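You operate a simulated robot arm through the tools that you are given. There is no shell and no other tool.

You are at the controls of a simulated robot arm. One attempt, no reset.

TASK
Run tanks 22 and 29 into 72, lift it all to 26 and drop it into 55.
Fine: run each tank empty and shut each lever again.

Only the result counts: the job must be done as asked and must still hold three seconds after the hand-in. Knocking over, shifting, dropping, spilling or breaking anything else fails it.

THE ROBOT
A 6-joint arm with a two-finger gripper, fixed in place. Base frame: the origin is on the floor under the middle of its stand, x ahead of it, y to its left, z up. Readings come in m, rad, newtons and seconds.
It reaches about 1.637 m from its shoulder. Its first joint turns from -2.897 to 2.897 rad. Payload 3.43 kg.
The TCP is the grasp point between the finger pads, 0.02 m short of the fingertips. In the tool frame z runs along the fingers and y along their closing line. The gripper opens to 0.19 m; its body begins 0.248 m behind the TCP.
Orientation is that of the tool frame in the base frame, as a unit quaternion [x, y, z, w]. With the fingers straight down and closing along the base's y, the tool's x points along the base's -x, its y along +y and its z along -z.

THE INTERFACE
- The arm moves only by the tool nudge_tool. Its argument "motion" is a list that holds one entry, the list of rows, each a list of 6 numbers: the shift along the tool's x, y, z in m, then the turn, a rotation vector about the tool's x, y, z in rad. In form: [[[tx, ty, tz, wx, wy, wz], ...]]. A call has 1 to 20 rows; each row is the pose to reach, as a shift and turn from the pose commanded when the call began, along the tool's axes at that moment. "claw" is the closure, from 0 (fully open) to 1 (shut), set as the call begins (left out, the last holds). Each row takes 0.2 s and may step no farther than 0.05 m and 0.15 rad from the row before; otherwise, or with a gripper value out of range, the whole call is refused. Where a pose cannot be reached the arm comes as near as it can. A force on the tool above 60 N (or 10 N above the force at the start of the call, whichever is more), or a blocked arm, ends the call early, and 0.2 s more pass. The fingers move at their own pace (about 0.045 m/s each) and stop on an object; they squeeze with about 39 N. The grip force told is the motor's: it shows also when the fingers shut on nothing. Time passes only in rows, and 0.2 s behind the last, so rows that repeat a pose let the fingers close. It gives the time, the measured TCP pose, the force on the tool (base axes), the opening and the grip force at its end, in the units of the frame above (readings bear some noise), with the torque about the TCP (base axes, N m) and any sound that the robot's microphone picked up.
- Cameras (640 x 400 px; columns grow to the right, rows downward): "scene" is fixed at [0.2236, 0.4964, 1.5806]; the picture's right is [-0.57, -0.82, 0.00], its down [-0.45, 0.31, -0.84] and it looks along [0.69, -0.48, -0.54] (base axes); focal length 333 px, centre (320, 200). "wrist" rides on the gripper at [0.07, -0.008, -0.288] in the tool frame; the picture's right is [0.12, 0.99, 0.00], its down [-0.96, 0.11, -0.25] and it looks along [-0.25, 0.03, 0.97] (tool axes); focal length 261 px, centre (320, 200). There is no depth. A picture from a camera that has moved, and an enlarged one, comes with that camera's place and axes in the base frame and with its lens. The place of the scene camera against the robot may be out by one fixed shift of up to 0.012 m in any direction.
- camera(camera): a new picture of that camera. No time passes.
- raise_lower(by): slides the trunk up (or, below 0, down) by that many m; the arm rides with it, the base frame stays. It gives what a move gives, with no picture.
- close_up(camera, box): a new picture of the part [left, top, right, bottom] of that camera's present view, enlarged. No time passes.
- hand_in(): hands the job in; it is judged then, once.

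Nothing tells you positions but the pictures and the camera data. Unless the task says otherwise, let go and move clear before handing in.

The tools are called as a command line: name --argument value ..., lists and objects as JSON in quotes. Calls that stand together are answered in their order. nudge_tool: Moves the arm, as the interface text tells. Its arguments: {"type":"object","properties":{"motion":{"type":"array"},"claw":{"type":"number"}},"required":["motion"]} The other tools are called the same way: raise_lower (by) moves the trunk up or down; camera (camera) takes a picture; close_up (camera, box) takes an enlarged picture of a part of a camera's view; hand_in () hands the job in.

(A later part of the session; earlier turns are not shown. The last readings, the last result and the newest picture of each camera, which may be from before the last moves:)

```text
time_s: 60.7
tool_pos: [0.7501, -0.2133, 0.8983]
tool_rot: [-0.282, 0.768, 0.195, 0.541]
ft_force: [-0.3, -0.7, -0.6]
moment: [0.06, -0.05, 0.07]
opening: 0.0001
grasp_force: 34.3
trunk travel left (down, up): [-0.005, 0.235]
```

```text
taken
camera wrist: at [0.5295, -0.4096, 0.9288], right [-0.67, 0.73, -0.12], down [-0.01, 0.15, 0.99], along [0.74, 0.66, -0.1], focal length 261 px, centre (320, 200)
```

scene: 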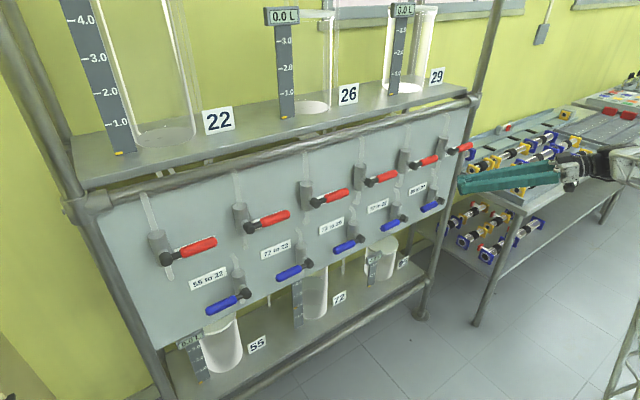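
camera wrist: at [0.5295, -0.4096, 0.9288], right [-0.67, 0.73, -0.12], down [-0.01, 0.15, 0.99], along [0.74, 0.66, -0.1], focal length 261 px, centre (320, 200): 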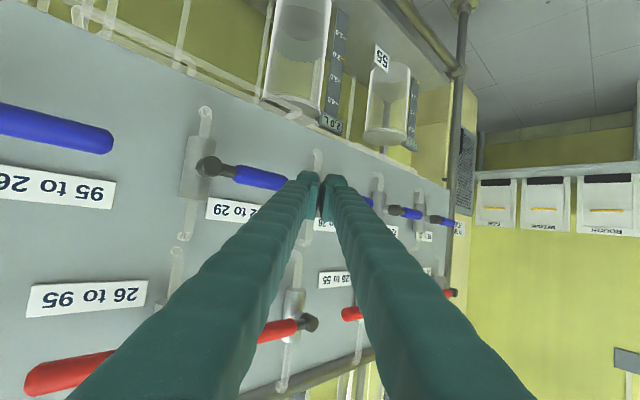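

Tank 72's display reads 2.0 L. I continue to a spot in front of and just below the "72 to 26" handle.

nudge_tool --motion '[[[0.01, 0.0293, 0.0298, 0, 0, 0], [0.02, 0.0585, 0.0596, 0, 0, 0], [0.0301, 0.0878, 0.0893, 0, 0, 0], [0.0401, 0.117, 0.1191, 0, 0, 0], [0.0501, 0.1463, 0.1489, 0, 0, 0], [0.0501, 0.1463, 0.1489, 0, 0, 0]]]'

camera --camera "wrist"

close_up --camera "scene" --box '[250, 180, 450, 305]'

```text
time_s: 62.1
tool_pos: [0.7491, -0.0232, 0.8022]
tool_rot: [-0.281, 0.768, 0.195, 0.541]
ft_force: [0.5, 0.4, -0.4]
moment: [0.02, 0.0, 0.02]
opening: 0.0
grasp_force: 34.8
trunk travel left (down, up): [-0.005, 0.235]
```

```text
taken
camera wrist: at [0.5293, -0.2193, 0.8334], right [-0.67, 0.73, -0.12], down [-0.01, 0.15, 0.99], along [0.74, 0.66, -0.1], focal length 261 px, centre (320, 200)
```

wrist: 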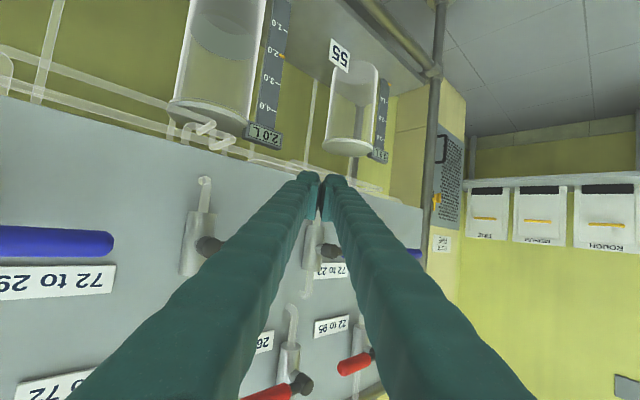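

```text
3.20 times, centred on (350, 242) of scene
camera zoom: at [0.2236, 0.4964, 1.5806], right [-0.57, -0.82, 0.0], down [-0.45, 0.31, -0.84], along [0.69, -0.48, -0.54], focal length 1067 px, centre (224, 64)
```

zoom: 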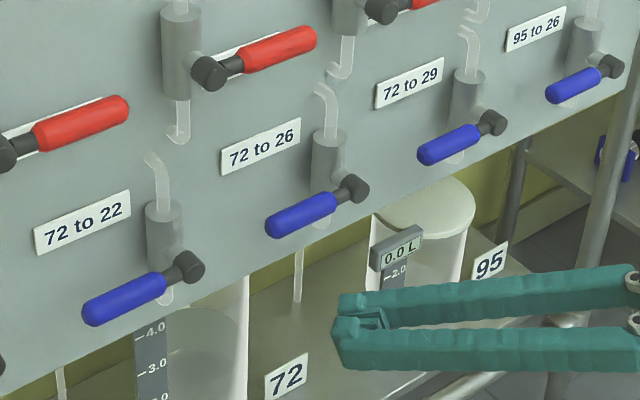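

I see wall boxes labelled something like "FINE", "MEDIUM", "ROUGH". Let me read those quickly in case they matter.

close_up --camera "wrist" --box '[460, 160, 640, 260]'

close_up --camera "wrist" --box '[400, 120, 480, 260]'

```text
3.56 times, centred on (550, 210) of wrist
camera zoom: at [0.5293, -0.2193, 0.8334], right [-0.67, 0.73, -0.12], down [-0.01, 0.15, 0.99], along [0.74, 0.66, -0.1], focal length 927 px, centre (-498, 164)
```

zoom: 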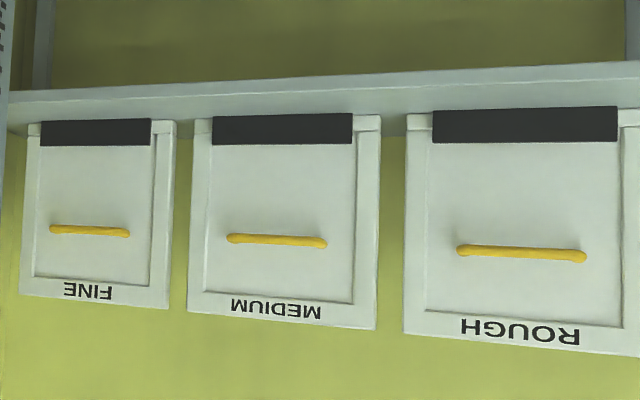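

```text
2.86 times, centred on (440, 190) of wrist
camera zoom: at [0.5293, -0.2193, 0.8334], right [-0.67, 0.73, -0.12], down [-0.01, 0.15, 0.99], along [0.74, 0.66, -0.1], focal length 745 px, centre (-23, 229)
```

zoom: 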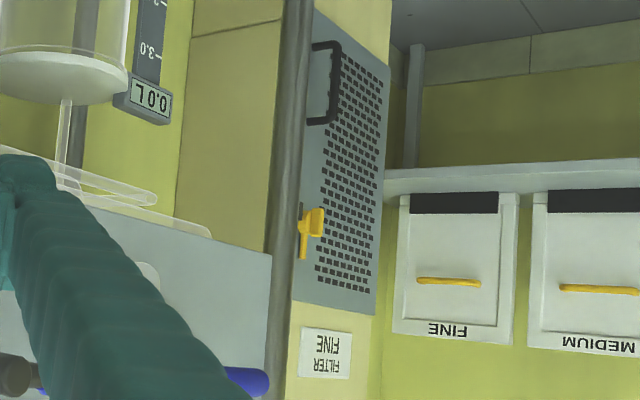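

Those belong to other stations, so I ignore them. I move the fingertips in under the "72 to 26" handle.

nudge_tool --motion '[[[-0.0073, -0.018, 0.0202, 0, 0, 0], [-0.0147, -0.036, 0.0403, 0, 0, 0], [-0.022, -0.054, 0.0605, 0, 0, 0], [-0.022, -0.054, 0.0605, 0, 0, 0]]]'

camera --camera "wrist"

close_up --camera "scene" --box '[280, 200, 400, 290]'

```text
time_s: 63.1
tool_pos: [0.8334, -0.0249, 0.7999]
tool_rot: [-0.281, 0.768, 0.194, 0.541]
ft_force: [-0.1, -0.2, -0.7]
moment: [0.02, 0.0, 0.0]
opening: 0.0001
grasp_force: 34.6
trunk travel left (down, up): [-0.005, 0.235]
```

```text
taken
camera wrist: at [0.6132, -0.2206, 0.8312], right [-0.67, 0.73, -0.12], down [-0.01, 0.15, 0.99], along [0.74, 0.66, -0.1], focal length 261 px, centre (320, 200)
```

wrist: 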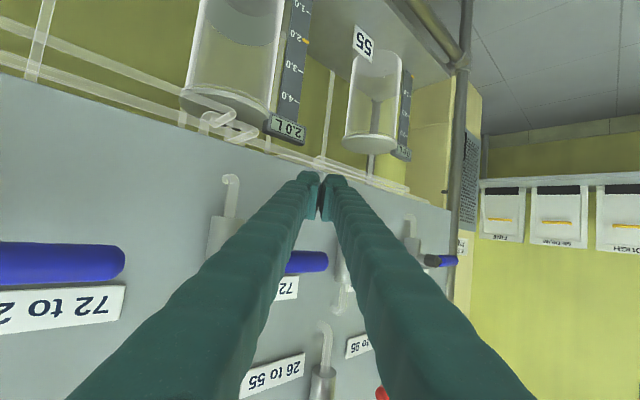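

```text
4.44 times, centred on (340, 245) of scene
camera zoom: at [0.2236, 0.4964, 1.5806], right [-0.57, -0.82, 0.0], down [-0.45, 0.31, -0.84], along [0.69, -0.48, -0.54], focal length 1482 px, centre (231, 0)
```

zoom: 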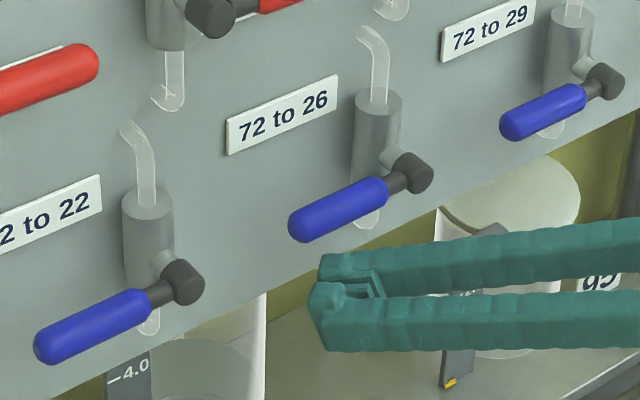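

The pusher is beneath the blue handle. I push up gently to test the direction.

nudge_tool --motion '[[[-0.0141, 0, -0.0051, 0, 0, 0], [-0.0282, 0, -0.0103, 0, 0, 0], [-0.0348, 0, -0.0127, 0, 0, 0], [-0.0404, 0, -0.0147, 0, 0, 0], [-0.0451, 0, -0.0164, 0, 0, 0]]]'

camera --camera "wrist"

close_up --camera "scene" --box '[280, 200, 400, 290]'

```text
time_s: 64.3
tool_pos: [0.8341, -0.024, 0.8428]
tool_rot: [-0.282, 0.771, 0.196, 0.537]
ft_force: [-3.5, 3.0, -57.5]
moment: [1.5, 0.71, -0.13]
opening: 0.0
grasp_force: 34.5
trunk travel left (down, up): [-0.005, 0.235]
```

```text
taken
camera wrist: at [0.6131, -0.2203, 0.8759], right [-0.67, 0.73, -0.11], down [0.0, 0.15, 0.99], along [0.74, 0.66, -0.1], focal length 261 px, centre (320, 200)
```

wrist: 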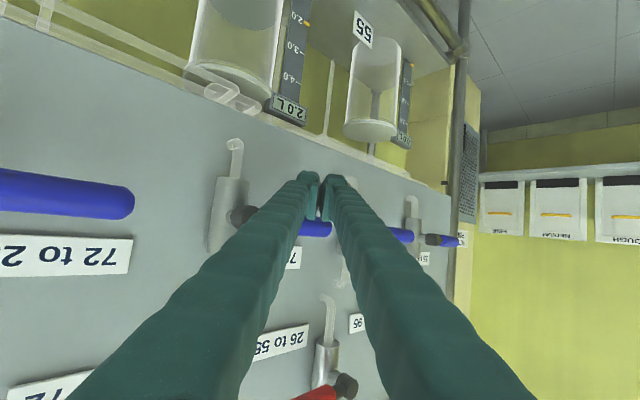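

```text
4.44 times, centred on (340, 245) of scene
camera zoom: at [0.2236, 0.4964, 1.5806], right [-0.57, -0.82, 0.0], down [-0.45, 0.31, -0.84], along [0.69, -0.48, -0.54], focal length 1482 px, centre (231, 0)
```

zoom: 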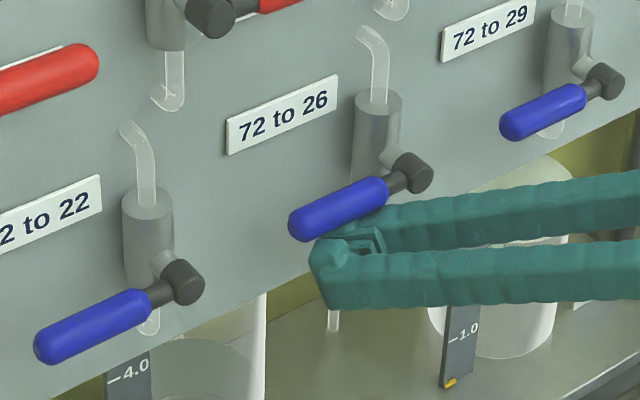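

Upward is the stop (57 N), so blue levers open downward. I back off and come round to above the handle.

nudge_tool --motion '[[[0.0235, 0, 0.0086, 0, 0, 0], [0.0363, 0.0263, -0.0119, 0, 0, 0], [0.0457, 0.0559, -0.0377, 0, 0, 0], [0.0072, 0.0589, -0.0489, 0, 0, 0], [-0.0351, 0.0589, -0.0643, 0, 0, 0], [-0.0774, 0.0589, -0.0797, 0, 0, 0], [-0.0892, 0.03, -0.0473, 0, 0, 0], [-0.0989, 0.0062, -0.0207, 0, 0, 0], [-0.0989, 0.0062, -0.0207, 0, 0, 0]]]'

camera --camera "wrist"

close_up --camera "scene" --box '[280, 200, 400, 290]'

```text
time_s: 66.3
tool_pos: [0.839, -0.0108, 0.9491]
tool_rot: [-0.281, 0.768, 0.195, 0.541]
ft_force: [-0.4, -0.3, 0.3]
moment: [-0.01, -0.02, -0.02]
opening: 0.0
grasp_force: 33.7
trunk travel left (down, up): [-0.005, 0.235]
```

```text
taken
camera wrist: at [0.6195, -0.2075, 0.9803], right [-0.67, 0.73, -0.12], down [-0.01, 0.15, 0.99], along [0.74, 0.66, -0.1], focal length 261 px, centre (320, 200)
```

wrist: 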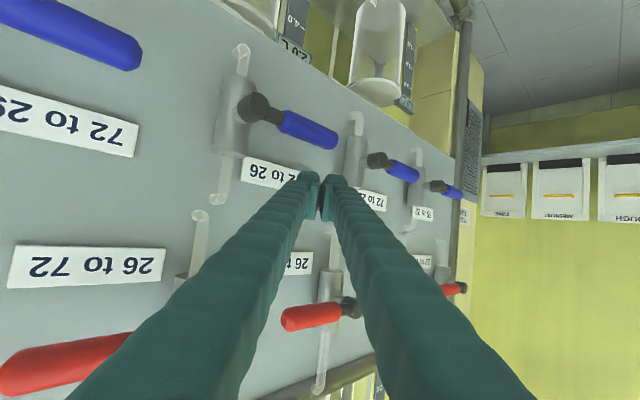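

```text
4.44 times, centred on (340, 245) of scene
camera zoom: at [0.2236, 0.4964, 1.5806], right [-0.57, -0.82, 0.0], down [-0.45, 0.31, -0.84], along [0.69, -0.48, -0.54], focal length 1482 px, centre (231, 0)
```

zoom: 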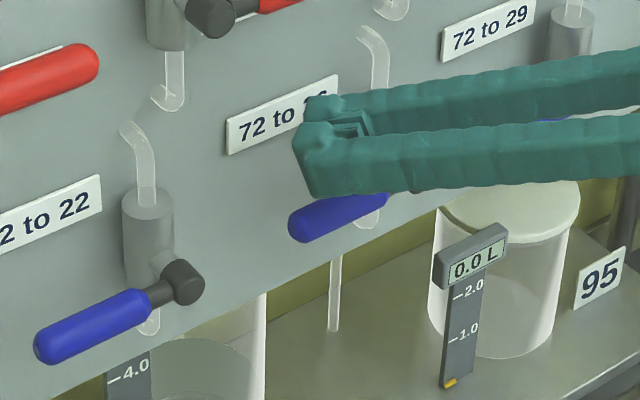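

The pusher is above the "72 to 26" handle. I push it down gently.

nudge_tool --motion '[[[0.0141, 0, 0.0051, 0, 0, 0], [0.0282, 0, 0.0103, 0, 0, 0], [0.0399, -0.0015, 0.0132, 0, 0, 0], [0.0517, -0.0031, 0.0161, 0, 0, 0], [0.0633, -0.0046, 0.019, 0, 0, 0], [0.0751, -0.0061, 0.0219, 0, 0, 0]]]'

camera --camera "wrist"

close_up --camera "scene" --box '[280, 200, 400, 290]'

camera --camera "scene"

```text
time_s: 67.7
tool_pos: [0.8394, -0.0185, 0.872]
tool_rot: [-0.281, 0.769, 0.194, 0.541]
ft_force: [0.3, -0.3, -0.1]
moment: [-0.01, 0.02, -0.07]
opening: 0.0001
grasp_force: 34.3
trunk travel left (down, up): [-0.005, 0.235]
```

```text
taken
camera wrist: at [0.6187, -0.2148, 0.9024], right [-0.67, 0.73, -0.12], down [-0.01, 0.15, 0.99], along [0.74, 0.66, -0.1], focal length 261 px, centre (320, 200)
```

wrist: 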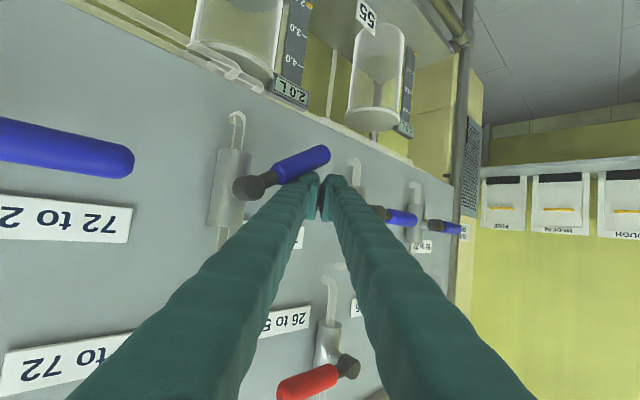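

```text
4.44 times, centred on (340, 245) of scene
camera zoom: at [0.2236, 0.4964, 1.5806], right [-0.57, -0.82, 0.0], down [-0.45, 0.31, -0.84], along [0.69, -0.48, -0.54], focal length 1482 px, centre (231, 0)
```

zoom: 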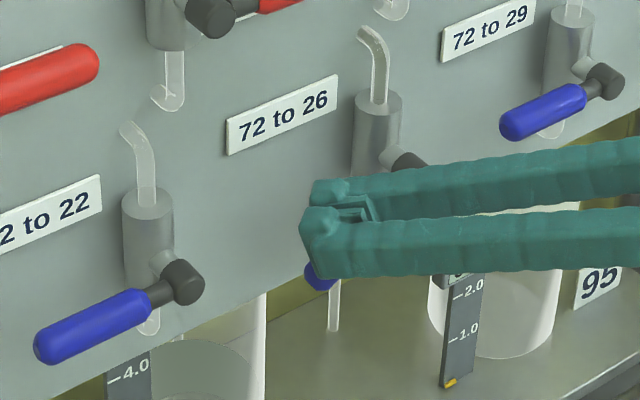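

```text
taken
```

scene: 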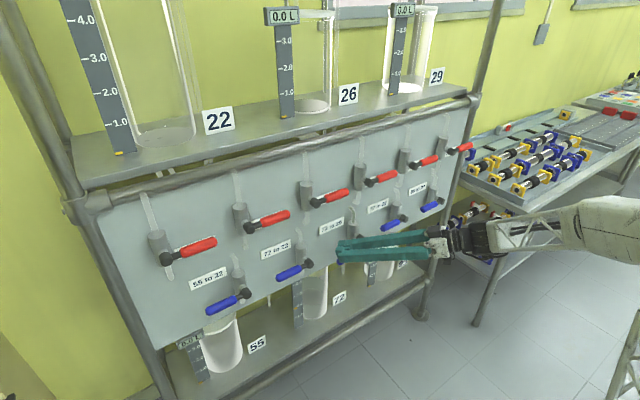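

The blue lever turned down easily and the pipe looks filled. I wait a few seconds and check tank 26.

nudge_tool --motion '[[[-0.004, 0, 0, 0, 0, 0], [-0.006, 0, 0, 0, 0, 0], [-0.006, 0, 0, 0, 0, 0], [-0.006, 0, 0, 0, 0, 0], [-0.006, 0, 0, 0, 0, 0], [-0.006, 0, 0, 0, 0, 0], [-0.006, 0, 0, 0, 0, 0], [-0.006, 0, 0, 0, 0, 0], [-0.006, 0, 0, 0, 0, 0], [-0.006, 0, 0, 0, 0, 0], [-0.006, 0, 0, 0, 0, 0], [-0.006, 0, 0, 0, 0, 0], [-0.006, 0, 0, 0, 0, 0], [-0.006, 0, 0, 0, 0, 0], [-0.006, 0, 0, 0, 0, 0]]]'

close_up --camera "scene" --box '[240, 0, 400, 130]'

close_up --camera "scene" --box '[270, 200, 420, 340]'

close_up --camera "wrist" --box '[160, 0, 420, 200]'

```text
time_s: 70.9
tool_pos: [0.8426, -0.0177, 0.8771]
tool_rot: [-0.281, 0.769, 0.195, 0.54]
ft_force: [-0.4, -0.3, -0.1]
moment: [-0.01, 0.0, -0.05]
opening: 0.0
grasp_force: 34.2
trunk travel left (down, up): [-0.005, 0.235]
```

```text
3.08 times, centred on (320, 65) of scene
camera zoom: at [0.2236, 0.4964, 1.5806], right [-0.57, -0.82, 0.0], down [-0.45, 0.31, -0.84], along [0.69, -0.48, -0.54], focal length 1026 px, centre (320, 615)
```

zoom: 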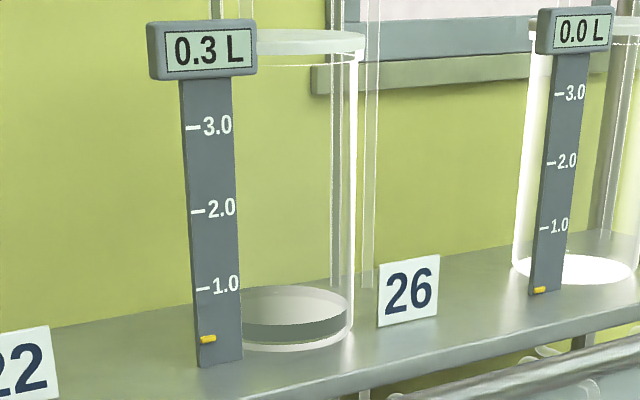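

```text
2.86 times, centred on (345, 270) of scene
camera zoom: at [0.2236, 0.4964, 1.5806], right [-0.57, -0.82, 0.0], down [-0.45, 0.31, -0.84], along [0.69, -0.48, -0.54], focal length 953 px, centre (249, 0)
```

zoom: 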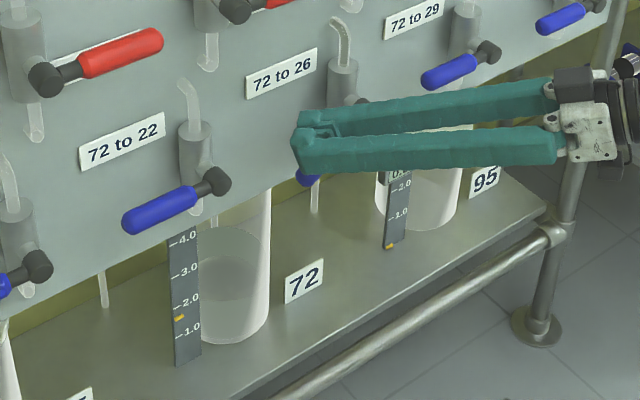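

```text
2.00 times, centred on (290, 100) of wrist
camera zoom: at [0.6211, -0.2136, 0.9083], right [-0.67, 0.73, -0.12], down [-0.01, 0.15, 0.99], along [0.74, 0.66, -0.1], focal length 521 px, centre (380, 400)
```

zoom: 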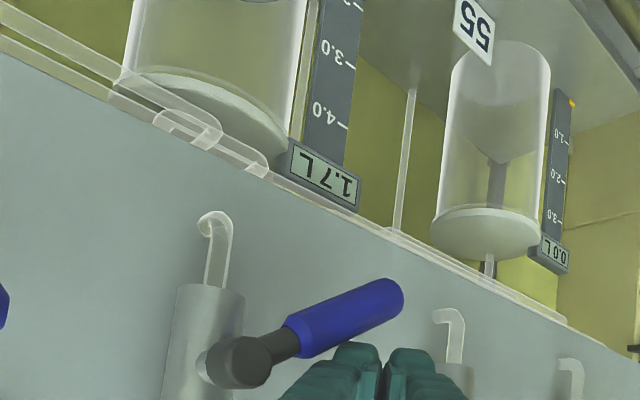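

Flow is about 0.1 L/s (72 at 1.7 L, 26 at 0.3 L). While it pumps, I move the pusher round to below the lowered handle, ready for closing.

nudge_tool --motion '[[[0.0058, 0.0257, -0.0305, 0, 0, 0], [0.0163, 0.0514, -0.0593, 0, 0, 0], [0.0599, 0.0468, -0.0475, 0, 0, 0], [0.1035, 0.0422, -0.0357, 0, 0, 0], [0.127, 0.0422, -0.0272, 0, 0, 0], [0.127, 0.0422, -0.0272, 0, 0, 0], [0.127, 0.0422, -0.0272, 0, 0, 0], [0.127, 0.0422, -0.0272, 0, 0, 0], [0.127, 0.0422, -0.0272, 0, 0, 0], [0.127, 0.0422, -0.0272, 0, 0, 0], [0.127, 0.0422, -0.0272, 0, 0, 0], [0.127, 0.0422, -0.0272, 0, 0, 0], [0.127, 0.0422, -0.0272, 0, 0, 0], [0.127, 0.0422, -0.0272, 0, 0, 0], [0.127, 0.0422, -0.0272, 0, 0, 0], [0.127, 0.0422, -0.0272, 0, 0, 0], [0.127, 0.0422, -0.0272, 0, 0, 0], [0.127, 0.0422, -0.0272, 0, 0, 0], [0.127, 0.0422, -0.0272, 0, 0, 0], [0.127, 0.0422, -0.0272, 0, 0, 0]]]'

camera --camera "wrist"

camera --camera "scene"

close_up --camera "scene" --box '[280, 200, 400, 290]'

```text
time_s: 75.1
tool_pos: [0.7631, -0.0283, 0.7658]
tool_rot: [-0.281, 0.768, 0.195, 0.541]
ft_force: [-0.6, 1.0, -0.8]
moment: [0.02, 0.0, 0.01]
opening: 0.0
grasp_force: 34.5
trunk travel left (down, up): [-0.005, 0.235]
```

```text
taken
camera wrist: at [0.5429, -0.2247, 0.7964], right [-0.67, 0.73, -0.12], down [-0.01, 0.15, 0.99], along [0.74, 0.66, -0.1], focal length 261 px, centre (320, 200)
```

wrist: 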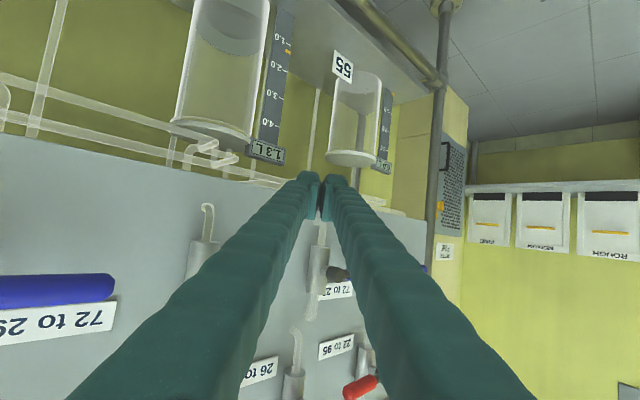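

```text
taken
```

scene: 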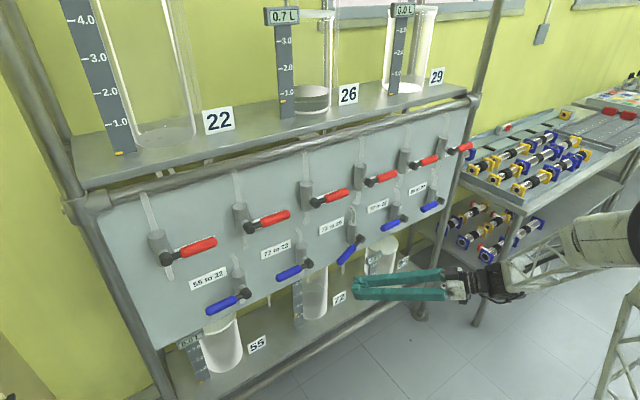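

```text
4.44 times, centred on (340, 245) of scene
camera zoom: at [0.2236, 0.4964, 1.5806], right [-0.57, -0.82, 0.0], down [-0.45, 0.31, -0.84], along [0.69, -0.48, -0.54], focal length 1482 px, centre (231, 0)
```

zoom: 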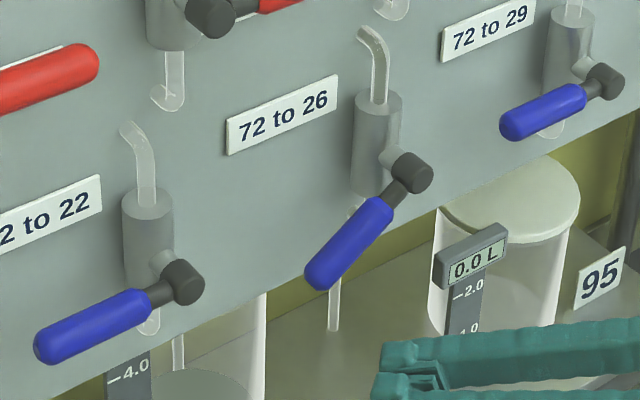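

Pumping continues (72 at 1.3 L, 26 at 0.7 L). I move the pusher forward under the lowered handle and keep waiting.

nudge_tool --motion '[[[-0.0085, -0.0248, 0.0234, 0, 0, 0], [-0.017, -0.0496, 0.0468, 0, 0, 0], [-0.017, -0.0496, 0.0468, 0, 0, 0], [-0.017, -0.0496, 0.0468, 0, 0, 0], [-0.017, -0.0496, 0.0468, 0, 0, 0], [-0.017, -0.0496, 0.0468, 0, 0, 0], [-0.017, -0.0496, 0.0468, 0, 0, 0], [-0.017, -0.0496, 0.0468, 0, 0, 0], [-0.017, -0.0496, 0.0468, 0, 0, 0], [-0.017, -0.0496, 0.0468, 0, 0, 0], [-0.017, -0.0496, 0.0468, 0, 0, 0], [-0.017, -0.0496, 0.0468, 0, 0, 0], [-0.017, -0.0496, 0.0468, 0, 0, 0], [-0.017, -0.0496, 0.0468, 0, 0, 0], [-0.017, -0.0496, 0.0468, 0, 0, 0], [-0.017, -0.0496, 0.0468, 0, 0, 0], [-0.017, -0.0496, 0.0468, 0, 0, 0], [-0.017, -0.0496, 0.0468, 0, 0, 0], [-0.017, -0.0496, 0.0468, 0, 0, 0], [-0.017, -0.0496, 0.0468, 0, 0, 0]]]'

camera --camera "wrist"

close_up --camera "scene" --box '[280, 200, 400, 290]'

```text
time_s: 79.3
tool_pos: [0.8325, -0.0352, 0.7666]
tool_rot: [-0.282, 0.768, 0.196, 0.54]
ft_force: [-0.1, 0.1, -0.9]
moment: [0.02, 0.01, 0.0]
opening: 0.0
grasp_force: 34.6
trunk travel left (down, up): [-0.005, 0.235]
```

```text
taken
camera wrist: at [0.6122, -0.2314, 0.7977], right [-0.67, 0.73, -0.12], down [-0.01, 0.15, 0.99], along [0.74, 0.66, -0.1], focal length 261 px, centre (320, 200)
```

wrist: 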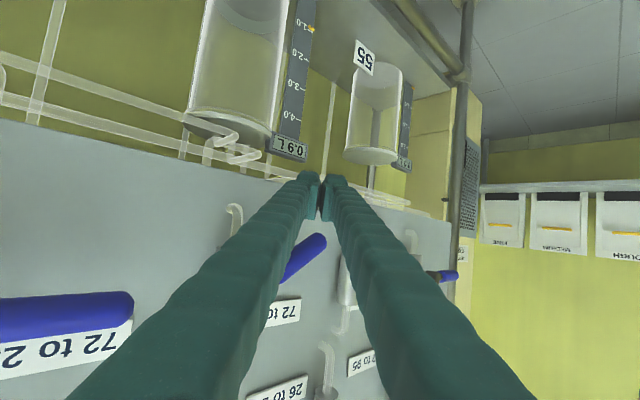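

```text
4.44 times, centred on (340, 245) of scene
camera zoom: at [0.2236, 0.4964, 1.5806], right [-0.57, -0.82, 0.0], down [-0.45, 0.31, -0.84], along [0.69, -0.48, -0.54], focal length 1482 px, centre (231, 0)
```

zoom: 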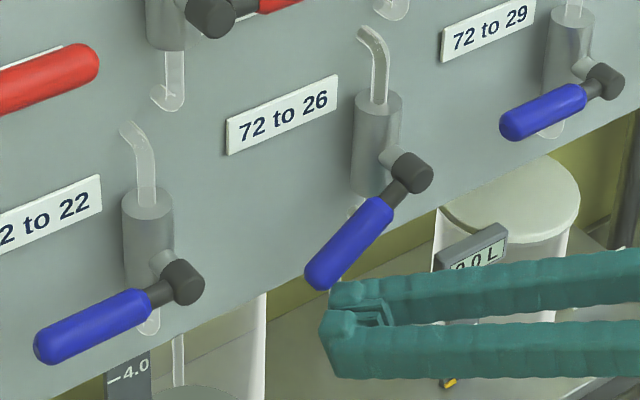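

Tank 72 reads 0.9 L; the pusher is in place. I wait for it to finish.

nudge_tool --motion '[[[0, 0, 0, 0, 0, 0], [0, 0, 0, 0, 0, 0], [0, 0, 0, 0, 0, 0], [0, 0, 0, 0, 0, 0], [0, 0, 0, 0, 0, 0], [0, 0, 0, 0, 0, 0], [0, 0, 0, 0, 0, 0], [0, 0, 0, 0, 0, 0], [0, 0, 0, 0, 0, 0], [0, 0, 0, 0, 0, 0], [0, 0, 0, 0, 0, 0], [0, 0, 0, 0, 0, 0], [0, 0, 0, 0, 0, 0], [0, 0, 0, 0, 0, 0], [0, 0, 0, 0, 0, 0], [0, 0, 0, 0, 0, 0], [0, 0, 0, 0, 0, 0], [0, 0, 0, 0, 0, 0], [0, 0, 0, 0, 0, 0], [0, 0, 0, 0, 0, 0]]]'

nudge_tool --motion '[[[0, 0, 0, 0, 0, 0], [0, 0, 0, 0, 0, 0], [0, 0, 0, 0, 0, 0], [0, 0, 0, 0, 0, 0], [0, 0, 0, 0, 0, 0], [0, 0, 0, 0, 0, 0], [0, 0, 0, 0, 0, 0], [0, 0, 0, 0, 0, 0], [0, 0, 0, 0, 0, 0], [0, 0, 0, 0, 0, 0], [0, 0, 0, 0, 0, 0], [0, 0, 0, 0, 0, 0], [0, 0, 0, 0, 0, 0], [0, 0, 0, 0, 0, 0], [0, 0, 0, 0, 0, 0], [0, 0, 0, 0, 0, 0], [0, 0, 0, 0, 0, 0], [0, 0, 0, 0, 0, 0], [0, 0, 0, 0, 0, 0], [0, 0, 0, 0, 0, 0]]]'

close_up --camera "wrist" --box '[160, 0, 420, 200]'

close_up --camera "scene" --box '[240, 0, 400, 130]'

```text
time_s: 83.5
tool_pos: [0.8329, -0.0346, 0.7666]
tool_rot: [-0.281, 0.769, 0.194, 0.541]
ft_force: [1.2, -1.0, -0.2]
moment: [0.05, 0.02, -0.02]
opening: 0.0001
grasp_force: 34.7
trunk travel left (down, up): [-0.005, 0.235]
```

```text
time_s: 87.7
tool_pos: [0.8328, -0.0359, 0.7672]
tool_rot: [-0.282, 0.768, 0.196, 0.541]
ft_force: [0.1, 0.3, 0.7]
moment: [-0.02, 0.01, 0.0]
opening: 0.0001
grasp_force: 33.8
trunk travel left (down, up): [-0.005, 0.235]
```

```text
2.00 times, centred on (290, 100) of wrist
camera zoom: at [0.6122, -0.2314, 0.7977], right [-0.67, 0.73, -0.12], down [-0.01, 0.15, 0.99], along [0.74, 0.66, -0.1], focal length 521 px, centre (380, 400)
```

zoom: 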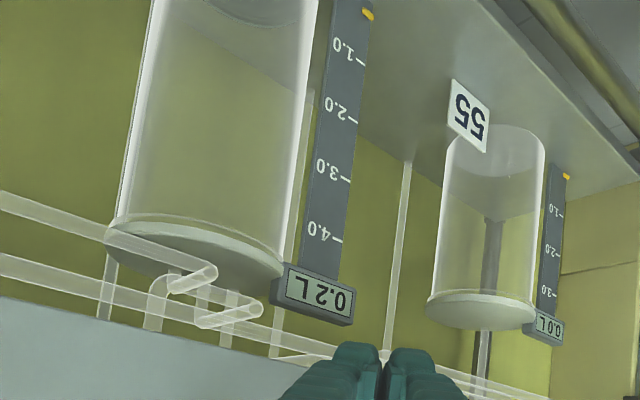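

```text
3.08 times, centred on (320, 65) of scene
camera zoom: at [0.2236, 0.4964, 1.5806], right [-0.57, -0.82, 0.0], down [-0.45, 0.31, -0.84], along [0.69, -0.48, -0.54], focal length 1026 px, centre (320, 615)
```

zoom: 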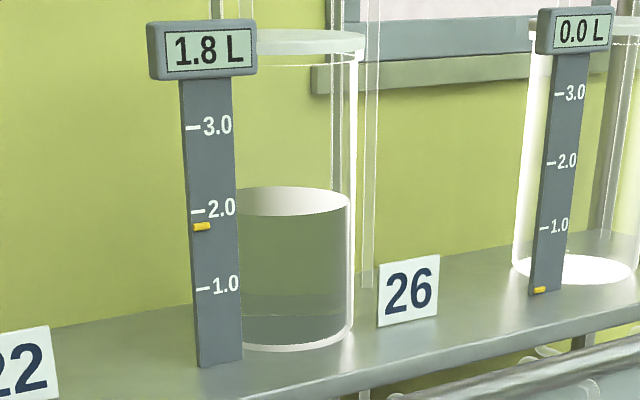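

72 is at 0.2 L and 26 at 1.8 L. A few more seconds of waiting should empty it.

nudge_tool --motion '[[[0, 0, 0, 0, 0, 0], [0, 0, 0, 0, 0, 0], [0, 0, 0, 0, 0, 0], [0, 0, 0, 0, 0, 0], [0, 0, 0, 0, 0, 0], [0, 0, 0, 0, 0, 0], [0, 0, 0, 0, 0, 0], [0, 0, 0, 0, 0, 0], [0, 0, 0, 0, 0, 0], [0, 0, 0, 0, 0, 0], [0, 0, 0, 0, 0, 0], [0, 0, 0, 0, 0, 0], [0, 0, 0, 0, 0, 0], [0, 0, 0, 0, 0, 0], [0, 0, 0, 0, 0, 0], [0, 0, 0, 0, 0, 0], [0, 0, 0, 0, 0, 0], [0, 0, 0, 0, 0, 0], [0, 0, 0, 0, 0, 0], [0, 0, 0, 0, 0, 0]]]'

close_up --camera "wrist" --box '[160, 0, 420, 200]'

close_up --camera "scene" --box '[240, 0, 400, 130]'

close_up --camera "scene" --box '[270, 200, 420, 340]'

```text
time_s: 91.9
tool_pos: [0.8324, -0.035, 0.7676]
tool_rot: [-0.281, 0.768, 0.194, 0.541]
ft_force: [-0.5, 0.9, 0.2]
moment: [0.01, 0.01, 0.0]
opening: 0.0
grasp_force: 34.7
trunk travel left (down, up): [-0.005, 0.235]
```

```text
2.00 times, centred on (290, 100) of wrist
camera zoom: at [0.6122, -0.2314, 0.7977], right [-0.67, 0.73, -0.12], down [-0.01, 0.15, 0.99], along [0.74, 0.66, -0.1], focal length 521 px, centre (380, 400)
```

zoom: 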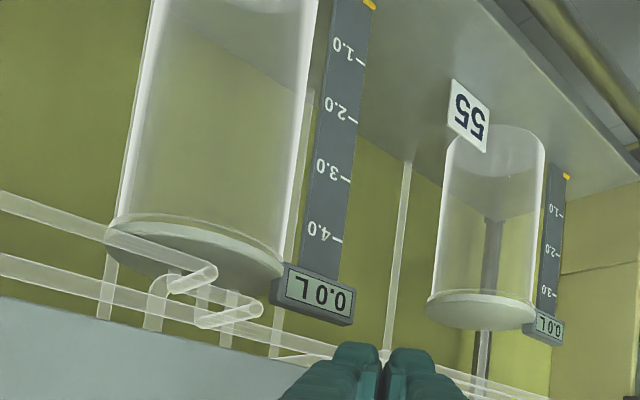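

```text
3.08 times, centred on (320, 65) of scene
camera zoom: at [0.2236, 0.4964, 1.5806], right [-0.57, -0.82, 0.0], down [-0.45, 0.31, -0.84], along [0.69, -0.48, -0.54], focal length 1026 px, centre (320, 615)
```

zoom: 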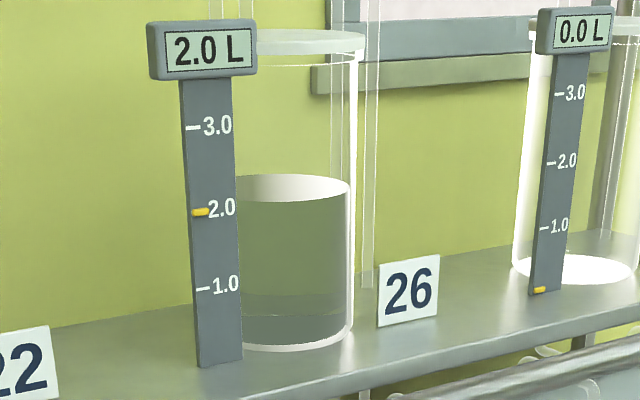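

```text
2.86 times, centred on (345, 270) of scene
camera zoom: at [0.2236, 0.4964, 1.5806], right [-0.57, -0.82, 0.0], down [-0.45, 0.31, -0.84], along [0.69, -0.48, -0.54], focal length 953 px, centre (249, 0)
```

zoom: 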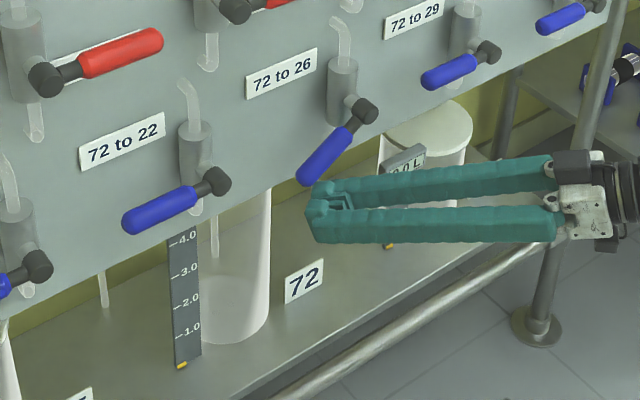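

72 reads 0.0 L and 26 reads 2.0 L. I wait a little more for drops, then push the lever up to its shut stop.

nudge_tool --motion '[[[0, 0, 0, 0, 0, 0], [0, 0, 0, 0, 0, 0], [0, 0, 0, 0, 0, 0], [0, 0, 0, 0, 0, 0], [0, 0, 0, 0, 0, 0], [0, 0, 0, 0, 0, 0], [0, 0, 0, 0, 0, 0], [0, 0, 0, 0, 0, 0], [-0.0113, 0, -0.0041, 0, 0, 0], [-0.0207, 0, -0.0075, 0, 0, 0], [-0.0301, 0, -0.0109, 0, 0, 0], [-0.0395, 0, -0.0144, 0, 0, 0], [-0.0479, 0, -0.0174, 0, 0, 0], [-0.0555, 0, -0.0202, 0, 0, 0], [-0.062, 0, -0.0226, 0, 0, 0], [-0.0677, 0, -0.0246, 0, 0, 0], [-0.0714, 0, -0.026, 0, 0, 0], [-0.073, 0, -0.0266, 0, 0, 0]]]'

camera --camera "wrist"

close_up --camera "scene" --box '[280, 200, 400, 290]'

```text
time_s: 95.7
tool_pos: [0.8321, -0.0332, 0.8429]
tool_rot: [-0.281, 0.769, 0.196, 0.54]
ft_force: [-6.7, 3.2, -13.4]
moment: [-0.03, 0.09, 0.02]
opening: 0.0
grasp_force: 34.3
trunk travel left (down, up): [-0.005, 0.235]
```

```text
taken
camera wrist: at [0.6118, -0.2298, 0.8741], right [-0.67, 0.73, -0.12], down [0.0, 0.15, 0.99], along [0.74, 0.66, -0.1], focal length 261 px, centre (320, 200)
```

wrist: 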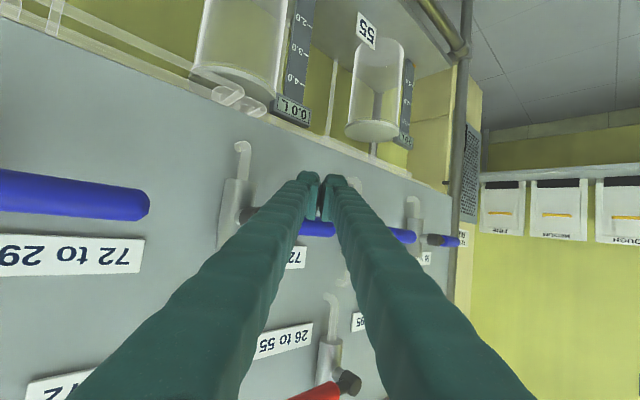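

```text
4.44 times, centred on (340, 245) of scene
camera zoom: at [0.2236, 0.4964, 1.5806], right [-0.57, -0.82, 0.0], down [-0.45, 0.31, -0.84], along [0.69, -0.48, -0.54], focal length 1482 px, centre (231, 0)
```

zoom: 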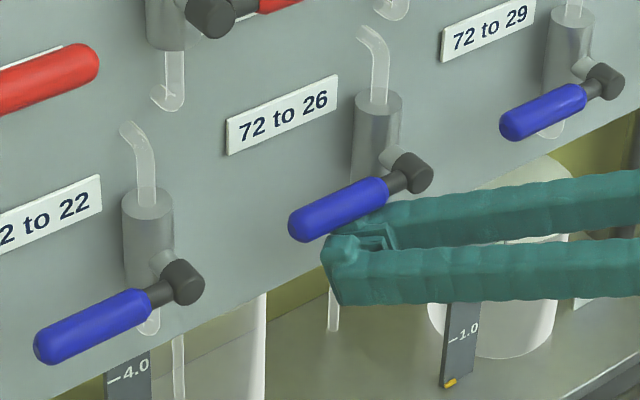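

It matches the original shut position. I press 3 mm more to be sure, then back off.

nudge_tool --motion '[[[-0.0028, 0, -0.001, 0, 0, 0], [-0.0028, 0, -0.001, 0, 0, 0]]]'

nudge_tool --motion '[[[0.0188, 0, 0.0068, 0, 0, 0], [0.0374, 0.0225, -0.0115, 0, 0, 0], [0.048, 0.0482, -0.0403, 0, 0, 0]]]'

camera --camera "wrist"

close_up --camera "scene" --box '[280, 200, 400, 290]'

```text
time_s: 96.3
tool_pos: [0.8323, -0.0346, 0.843]
tool_rot: [-0.281, 0.769, 0.195, 0.539]
ft_force: [-5.4, 8.9, -47.5]
moment: [0.29, 0.7, 0.16]
opening: 0.0
grasp_force: 33.8
trunk travel left (down, up): [-0.005, 0.235]
```

```text
time_s: 97.1
tool_pos: [0.7616, -0.0351, 0.8162]
tool_rot: [-0.282, 0.768, 0.196, 0.541]
ft_force: [0.5, 0.2, 0.2]
moment: [0.03, -0.04, 0.01]
opening: 0.0
grasp_force: 34.1
trunk travel left (down, up): [-0.005, 0.235]
```

```text
taken
camera wrist: at [0.5416, -0.2301, 0.8471], right [-0.67, 0.73, -0.12], down [-0.01, 0.15, 0.99], along [0.74, 0.66, -0.1], focal length 261 px, centre (320, 200)
```

wrist: 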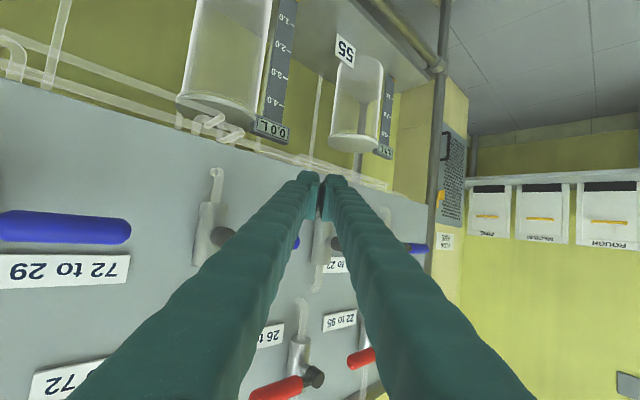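

```text
4.44 times, centred on (340, 245) of scene
camera zoom: at [0.2236, 0.4964, 1.5806], right [-0.57, -0.82, 0.0], down [-0.45, 0.31, -0.84], along [0.69, -0.48, -0.54], focal length 1482 px, centre (231, 0)
```

zoom: 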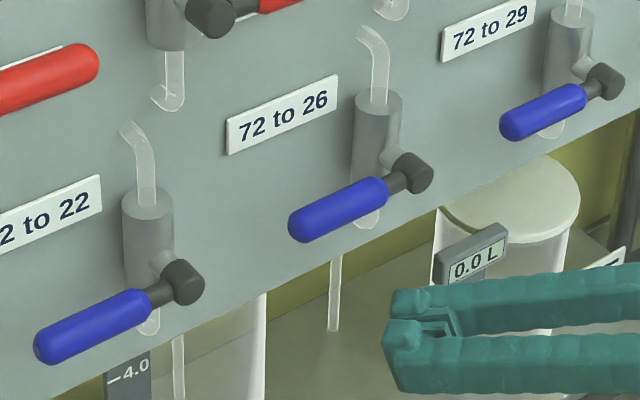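

The "72 to 26" lever is shut. Next is red "26 to 55" (hub y≈0.080, z≈1.086, handle to y≈-0.034), which opens upward. I raise the pusher to below its handle, still standing off.

nudge_tool --motion '[[[-0.0398, 0.0051, -0.01, 0, 0, 0], [-0.0796, 0.0101, -0.02, 0, 0, 0], [-0.1195, 0.0152, -0.0299, 0, 0, 0], [-0.1593, 0.0202, -0.0399, 0, 0, 0], [-0.1991, 0.0253, -0.0499, 0, 0, 0], [-0.1991, 0.0253, -0.0499, 0, 0, 0]]]'

camera --camera "wrist"

close_up --camera "scene" --box '[270, 150, 430, 270]'

```text
time_s: 98.5
tool_pos: [0.7559, 0.0009, 1.0212]
tool_rot: [-0.282, 0.769, 0.195, 0.54]
ft_force: [0.6, 0.7, -0.1]
moment: [0.05, -0.03, -0.03]
opening: 0.0
grasp_force: 34.2
trunk travel left (down, up): [-0.005, 0.235]
```

```text
taken
camera wrist: at [0.5368, -0.1954, 1.0517], right [-0.67, 0.73, -0.12], down [-0.01, 0.15, 0.99], along [0.74, 0.66, -0.1], focal length 261 px, centre (320, 200)
```

wrist: 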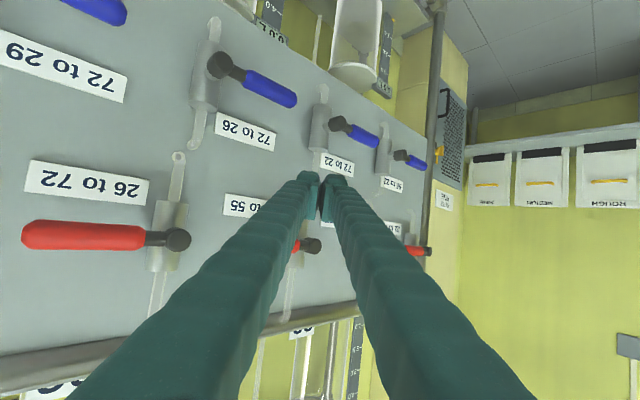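

```text
3.33 times, centred on (350, 210) of scene
camera zoom: at [0.2236, 0.4964, 1.5806], right [-0.57, -0.82, 0.0], down [-0.45, 0.31, -0.84], along [0.69, -0.48, -0.54], focal length 1112 px, centre (220, 167)
```

zoom: 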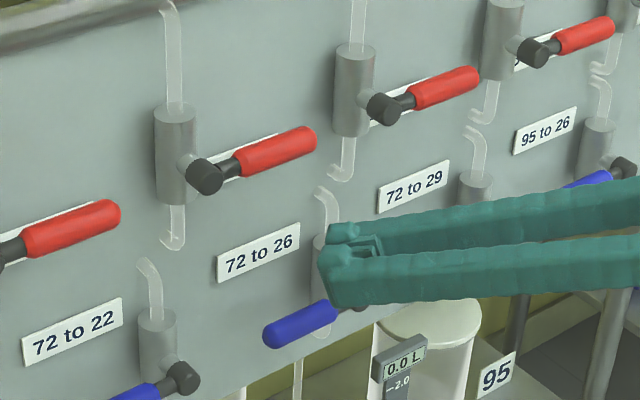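

The "26 to 55" hub is confirmed at y≈0.080, z≈1.086. I move in under its handle.

nudge_tool --motion '[[[-0.0065, -0.0173, 0.0179, 0, 0, 0], [-0.013, -0.0345, 0.0357, 0, 0, 0], [-0.0195, -0.0518, 0.0536, 0, 0, 0], [-0.0195, -0.0518, 0.0536, 0, 0, 0]]]'

camera --camera "wrist"

close_up --camera "scene" --box '[270, 150, 430, 270]'

```text
time_s: 99.5
tool_pos: [0.8348, -0.0036, 1.0213]
tool_rot: [-0.282, 0.768, 0.195, 0.54]
ft_force: [-1.0, -0.6, -0.3]
moment: [-0.02, 0.03, -0.02]
opening: 0.0
grasp_force: 34.6
trunk travel left (down, up): [-0.005, 0.235]
```

```text
taken
camera wrist: at [0.6144, -0.1992, 1.0523], right [-0.67, 0.73, -0.12], down [-0.01, 0.15, 0.99], along [0.74, 0.66, -0.1], focal length 261 px, centre (320, 200)
```

wrist: 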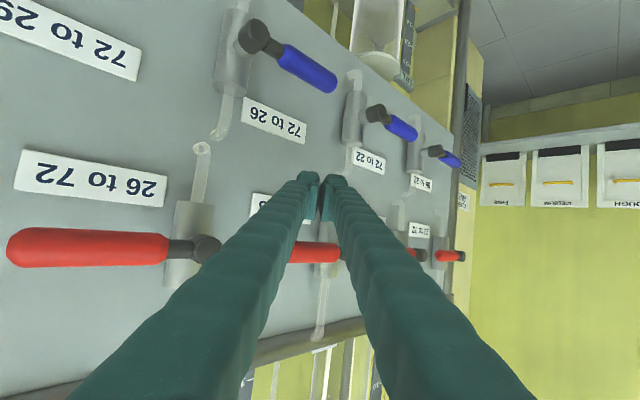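

```text
3.33 times, centred on (350, 210) of scene
camera zoom: at [0.2236, 0.4964, 1.5806], right [-0.57, -0.82, 0.0], down [-0.45, 0.31, -0.84], along [0.69, -0.48, -0.54], focal length 1112 px, centre (220, 167)
```

zoom: 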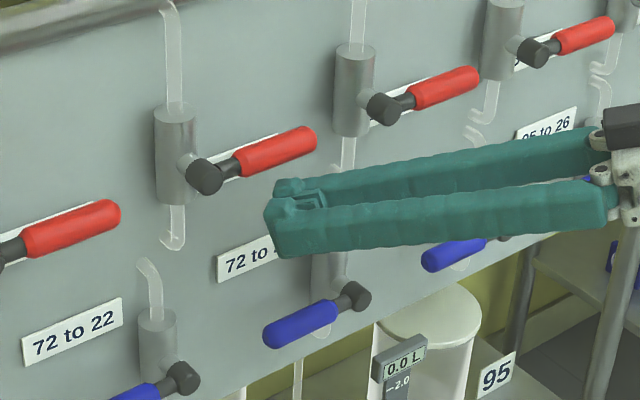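

The pusher is under the "26 to 55" handle and clear of its neighbours. I push it up to about 30°.

nudge_tool --motion '[[[-0.0141, 0, -0.0051, 0, 0, 0], [-0.0263, 0, -0.0096, 0, 0, 0], [-0.0357, 0, -0.013, 0, 0, 0], [-0.0451, 0, -0.0164, 0, 0, 0], [-0.0545, 0, -0.0198, 0, 0, 0], [-0.0639, 0, -0.0233, 0, 0, 0], [-0.0724, 0, -0.0263, 0, 0, 0]]]'

camera --camera "wrist"

close_up --camera "scene" --box '[270, 130, 430, 250]'

camera --camera "scene"

```text
time_s: 101.1
tool_pos: [0.8355, -0.0014, 1.0983]
tool_rot: [-0.281, 0.769, 0.194, 0.541]
ft_force: [-0.3, 0.5, -1.4]
moment: [-0.06, -0.05, 0.03]
opening: 0.0001
grasp_force: 33.8
trunk travel left (down, up): [-0.005, 0.235]
```

```text
taken
camera wrist: at [0.6145, -0.1971, 1.1293], right [-0.67, 0.73, -0.12], down [-0.01, 0.15, 0.99], along [0.74, 0.66, -0.1], focal length 261 px, centre (320, 200)
```

wrist: 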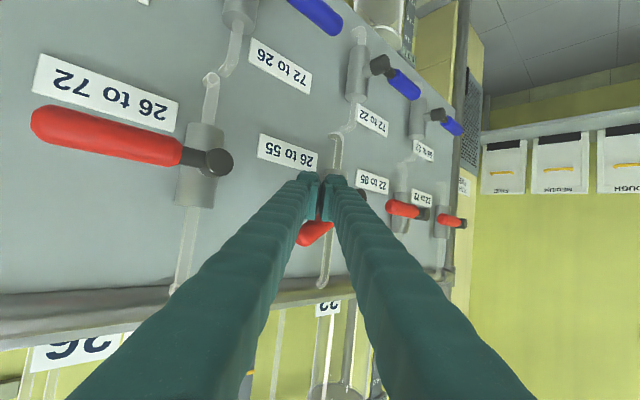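

```text
3.33 times, centred on (350, 190) of scene
camera zoom: at [0.2236, 0.4964, 1.5806], right [-0.57, -0.82, 0.0], down [-0.45, 0.31, -0.84], along [0.69, -0.48, -0.54], focal length 1112 px, centre (220, 233)
```

zoom: 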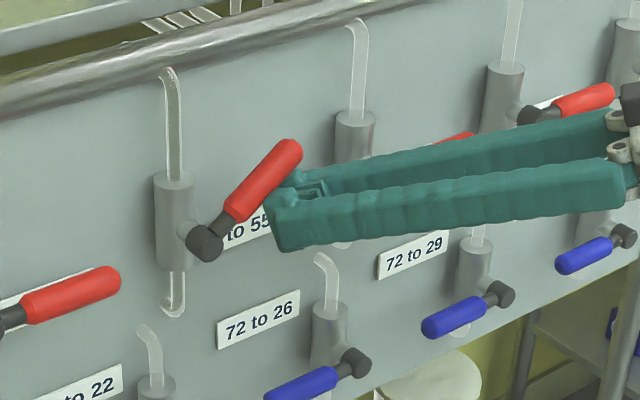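

```text
taken
```

scene: 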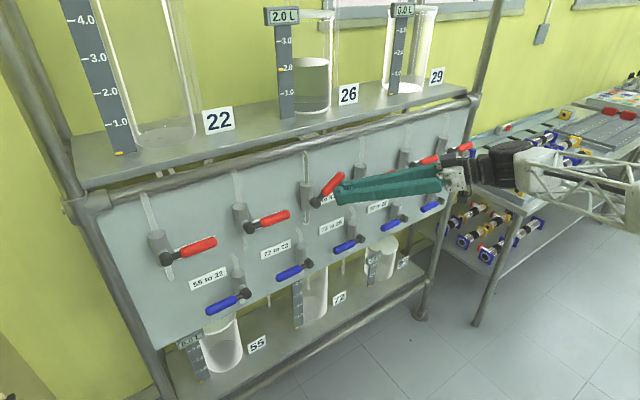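

The lever is up about 35° and 26's liquid is starting to flow towards 55. While it drains, I back out, level the tool and move above the handle (standing off).

nudge_tool --motion '[[[0.0113, 0, 0.0041, 0, 0, 0], [0.0218, 0.0257, -0.0247, 0, 0, 0], [0.0323, 0.0514, -0.0535, 0, 0, 0], [-0.0072, 0.0514, -0.0679, 0, -0.1163, 0], [-0.0448, 0.0514, -0.0815, 0, -0.2327, 0], [-0.0777, 0.0514, -0.0935, 0, -0.349, 0], [-0.0777, 0.0514, -0.0935, 0, -0.349, 0], [-0.0777, 0.0514, -0.0935, 0, -0.349, 0]]]'

camera --camera "wrist"

camera --camera "scene"

close_up --camera "scene" --box '[160, 270, 320, 390]'

```text
time_s: 102.9
tool_pos: [0.7538, -0.003, 1.2033]
tool_rot: [-0.244, 0.662, 0.241, 0.666]
ft_force: [0.5, -0.4, 0.9]
moment: [0.01, 0.07, 0.0]
opening: 0.0
grasp_force: 34.4
trunk travel left (down, up): [-0.005, 0.235]
```

```text
taken
camera wrist: at [0.5398, -0.1944, 1.1312], right [-0.64, 0.76, -0.12], down [-0.27, -0.07, 0.96], along [0.72, 0.65, 0.25], focal length 261 px, centre (320, 200)
```

wrist: 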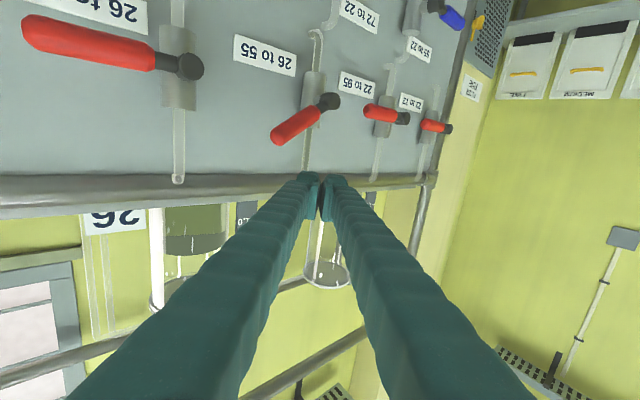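

```text
taken
```

scene: 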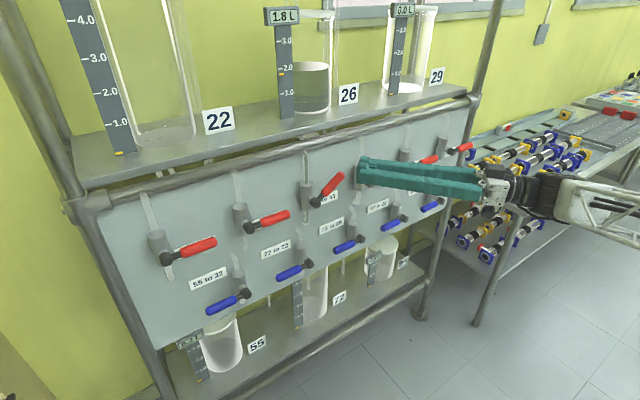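

```text
3.33 times, centred on (240, 330) of scene
camera zoom: at [0.2236, 0.4964, 1.5806], right [-0.57, -0.82, 0.0], down [-0.45, 0.31, -0.84], along [0.69, -0.48, -0.54], focal length 1112 px, centre (587, -233)
```

zoom: 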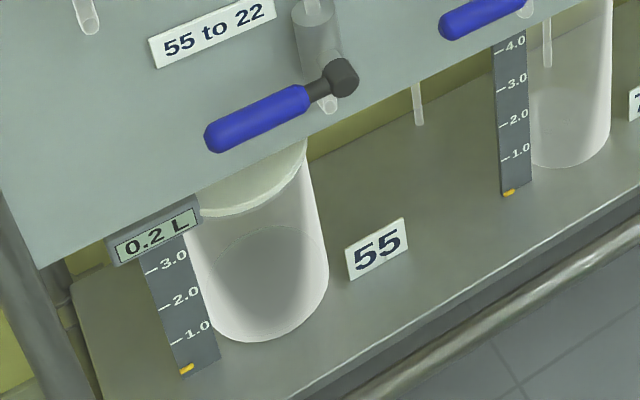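

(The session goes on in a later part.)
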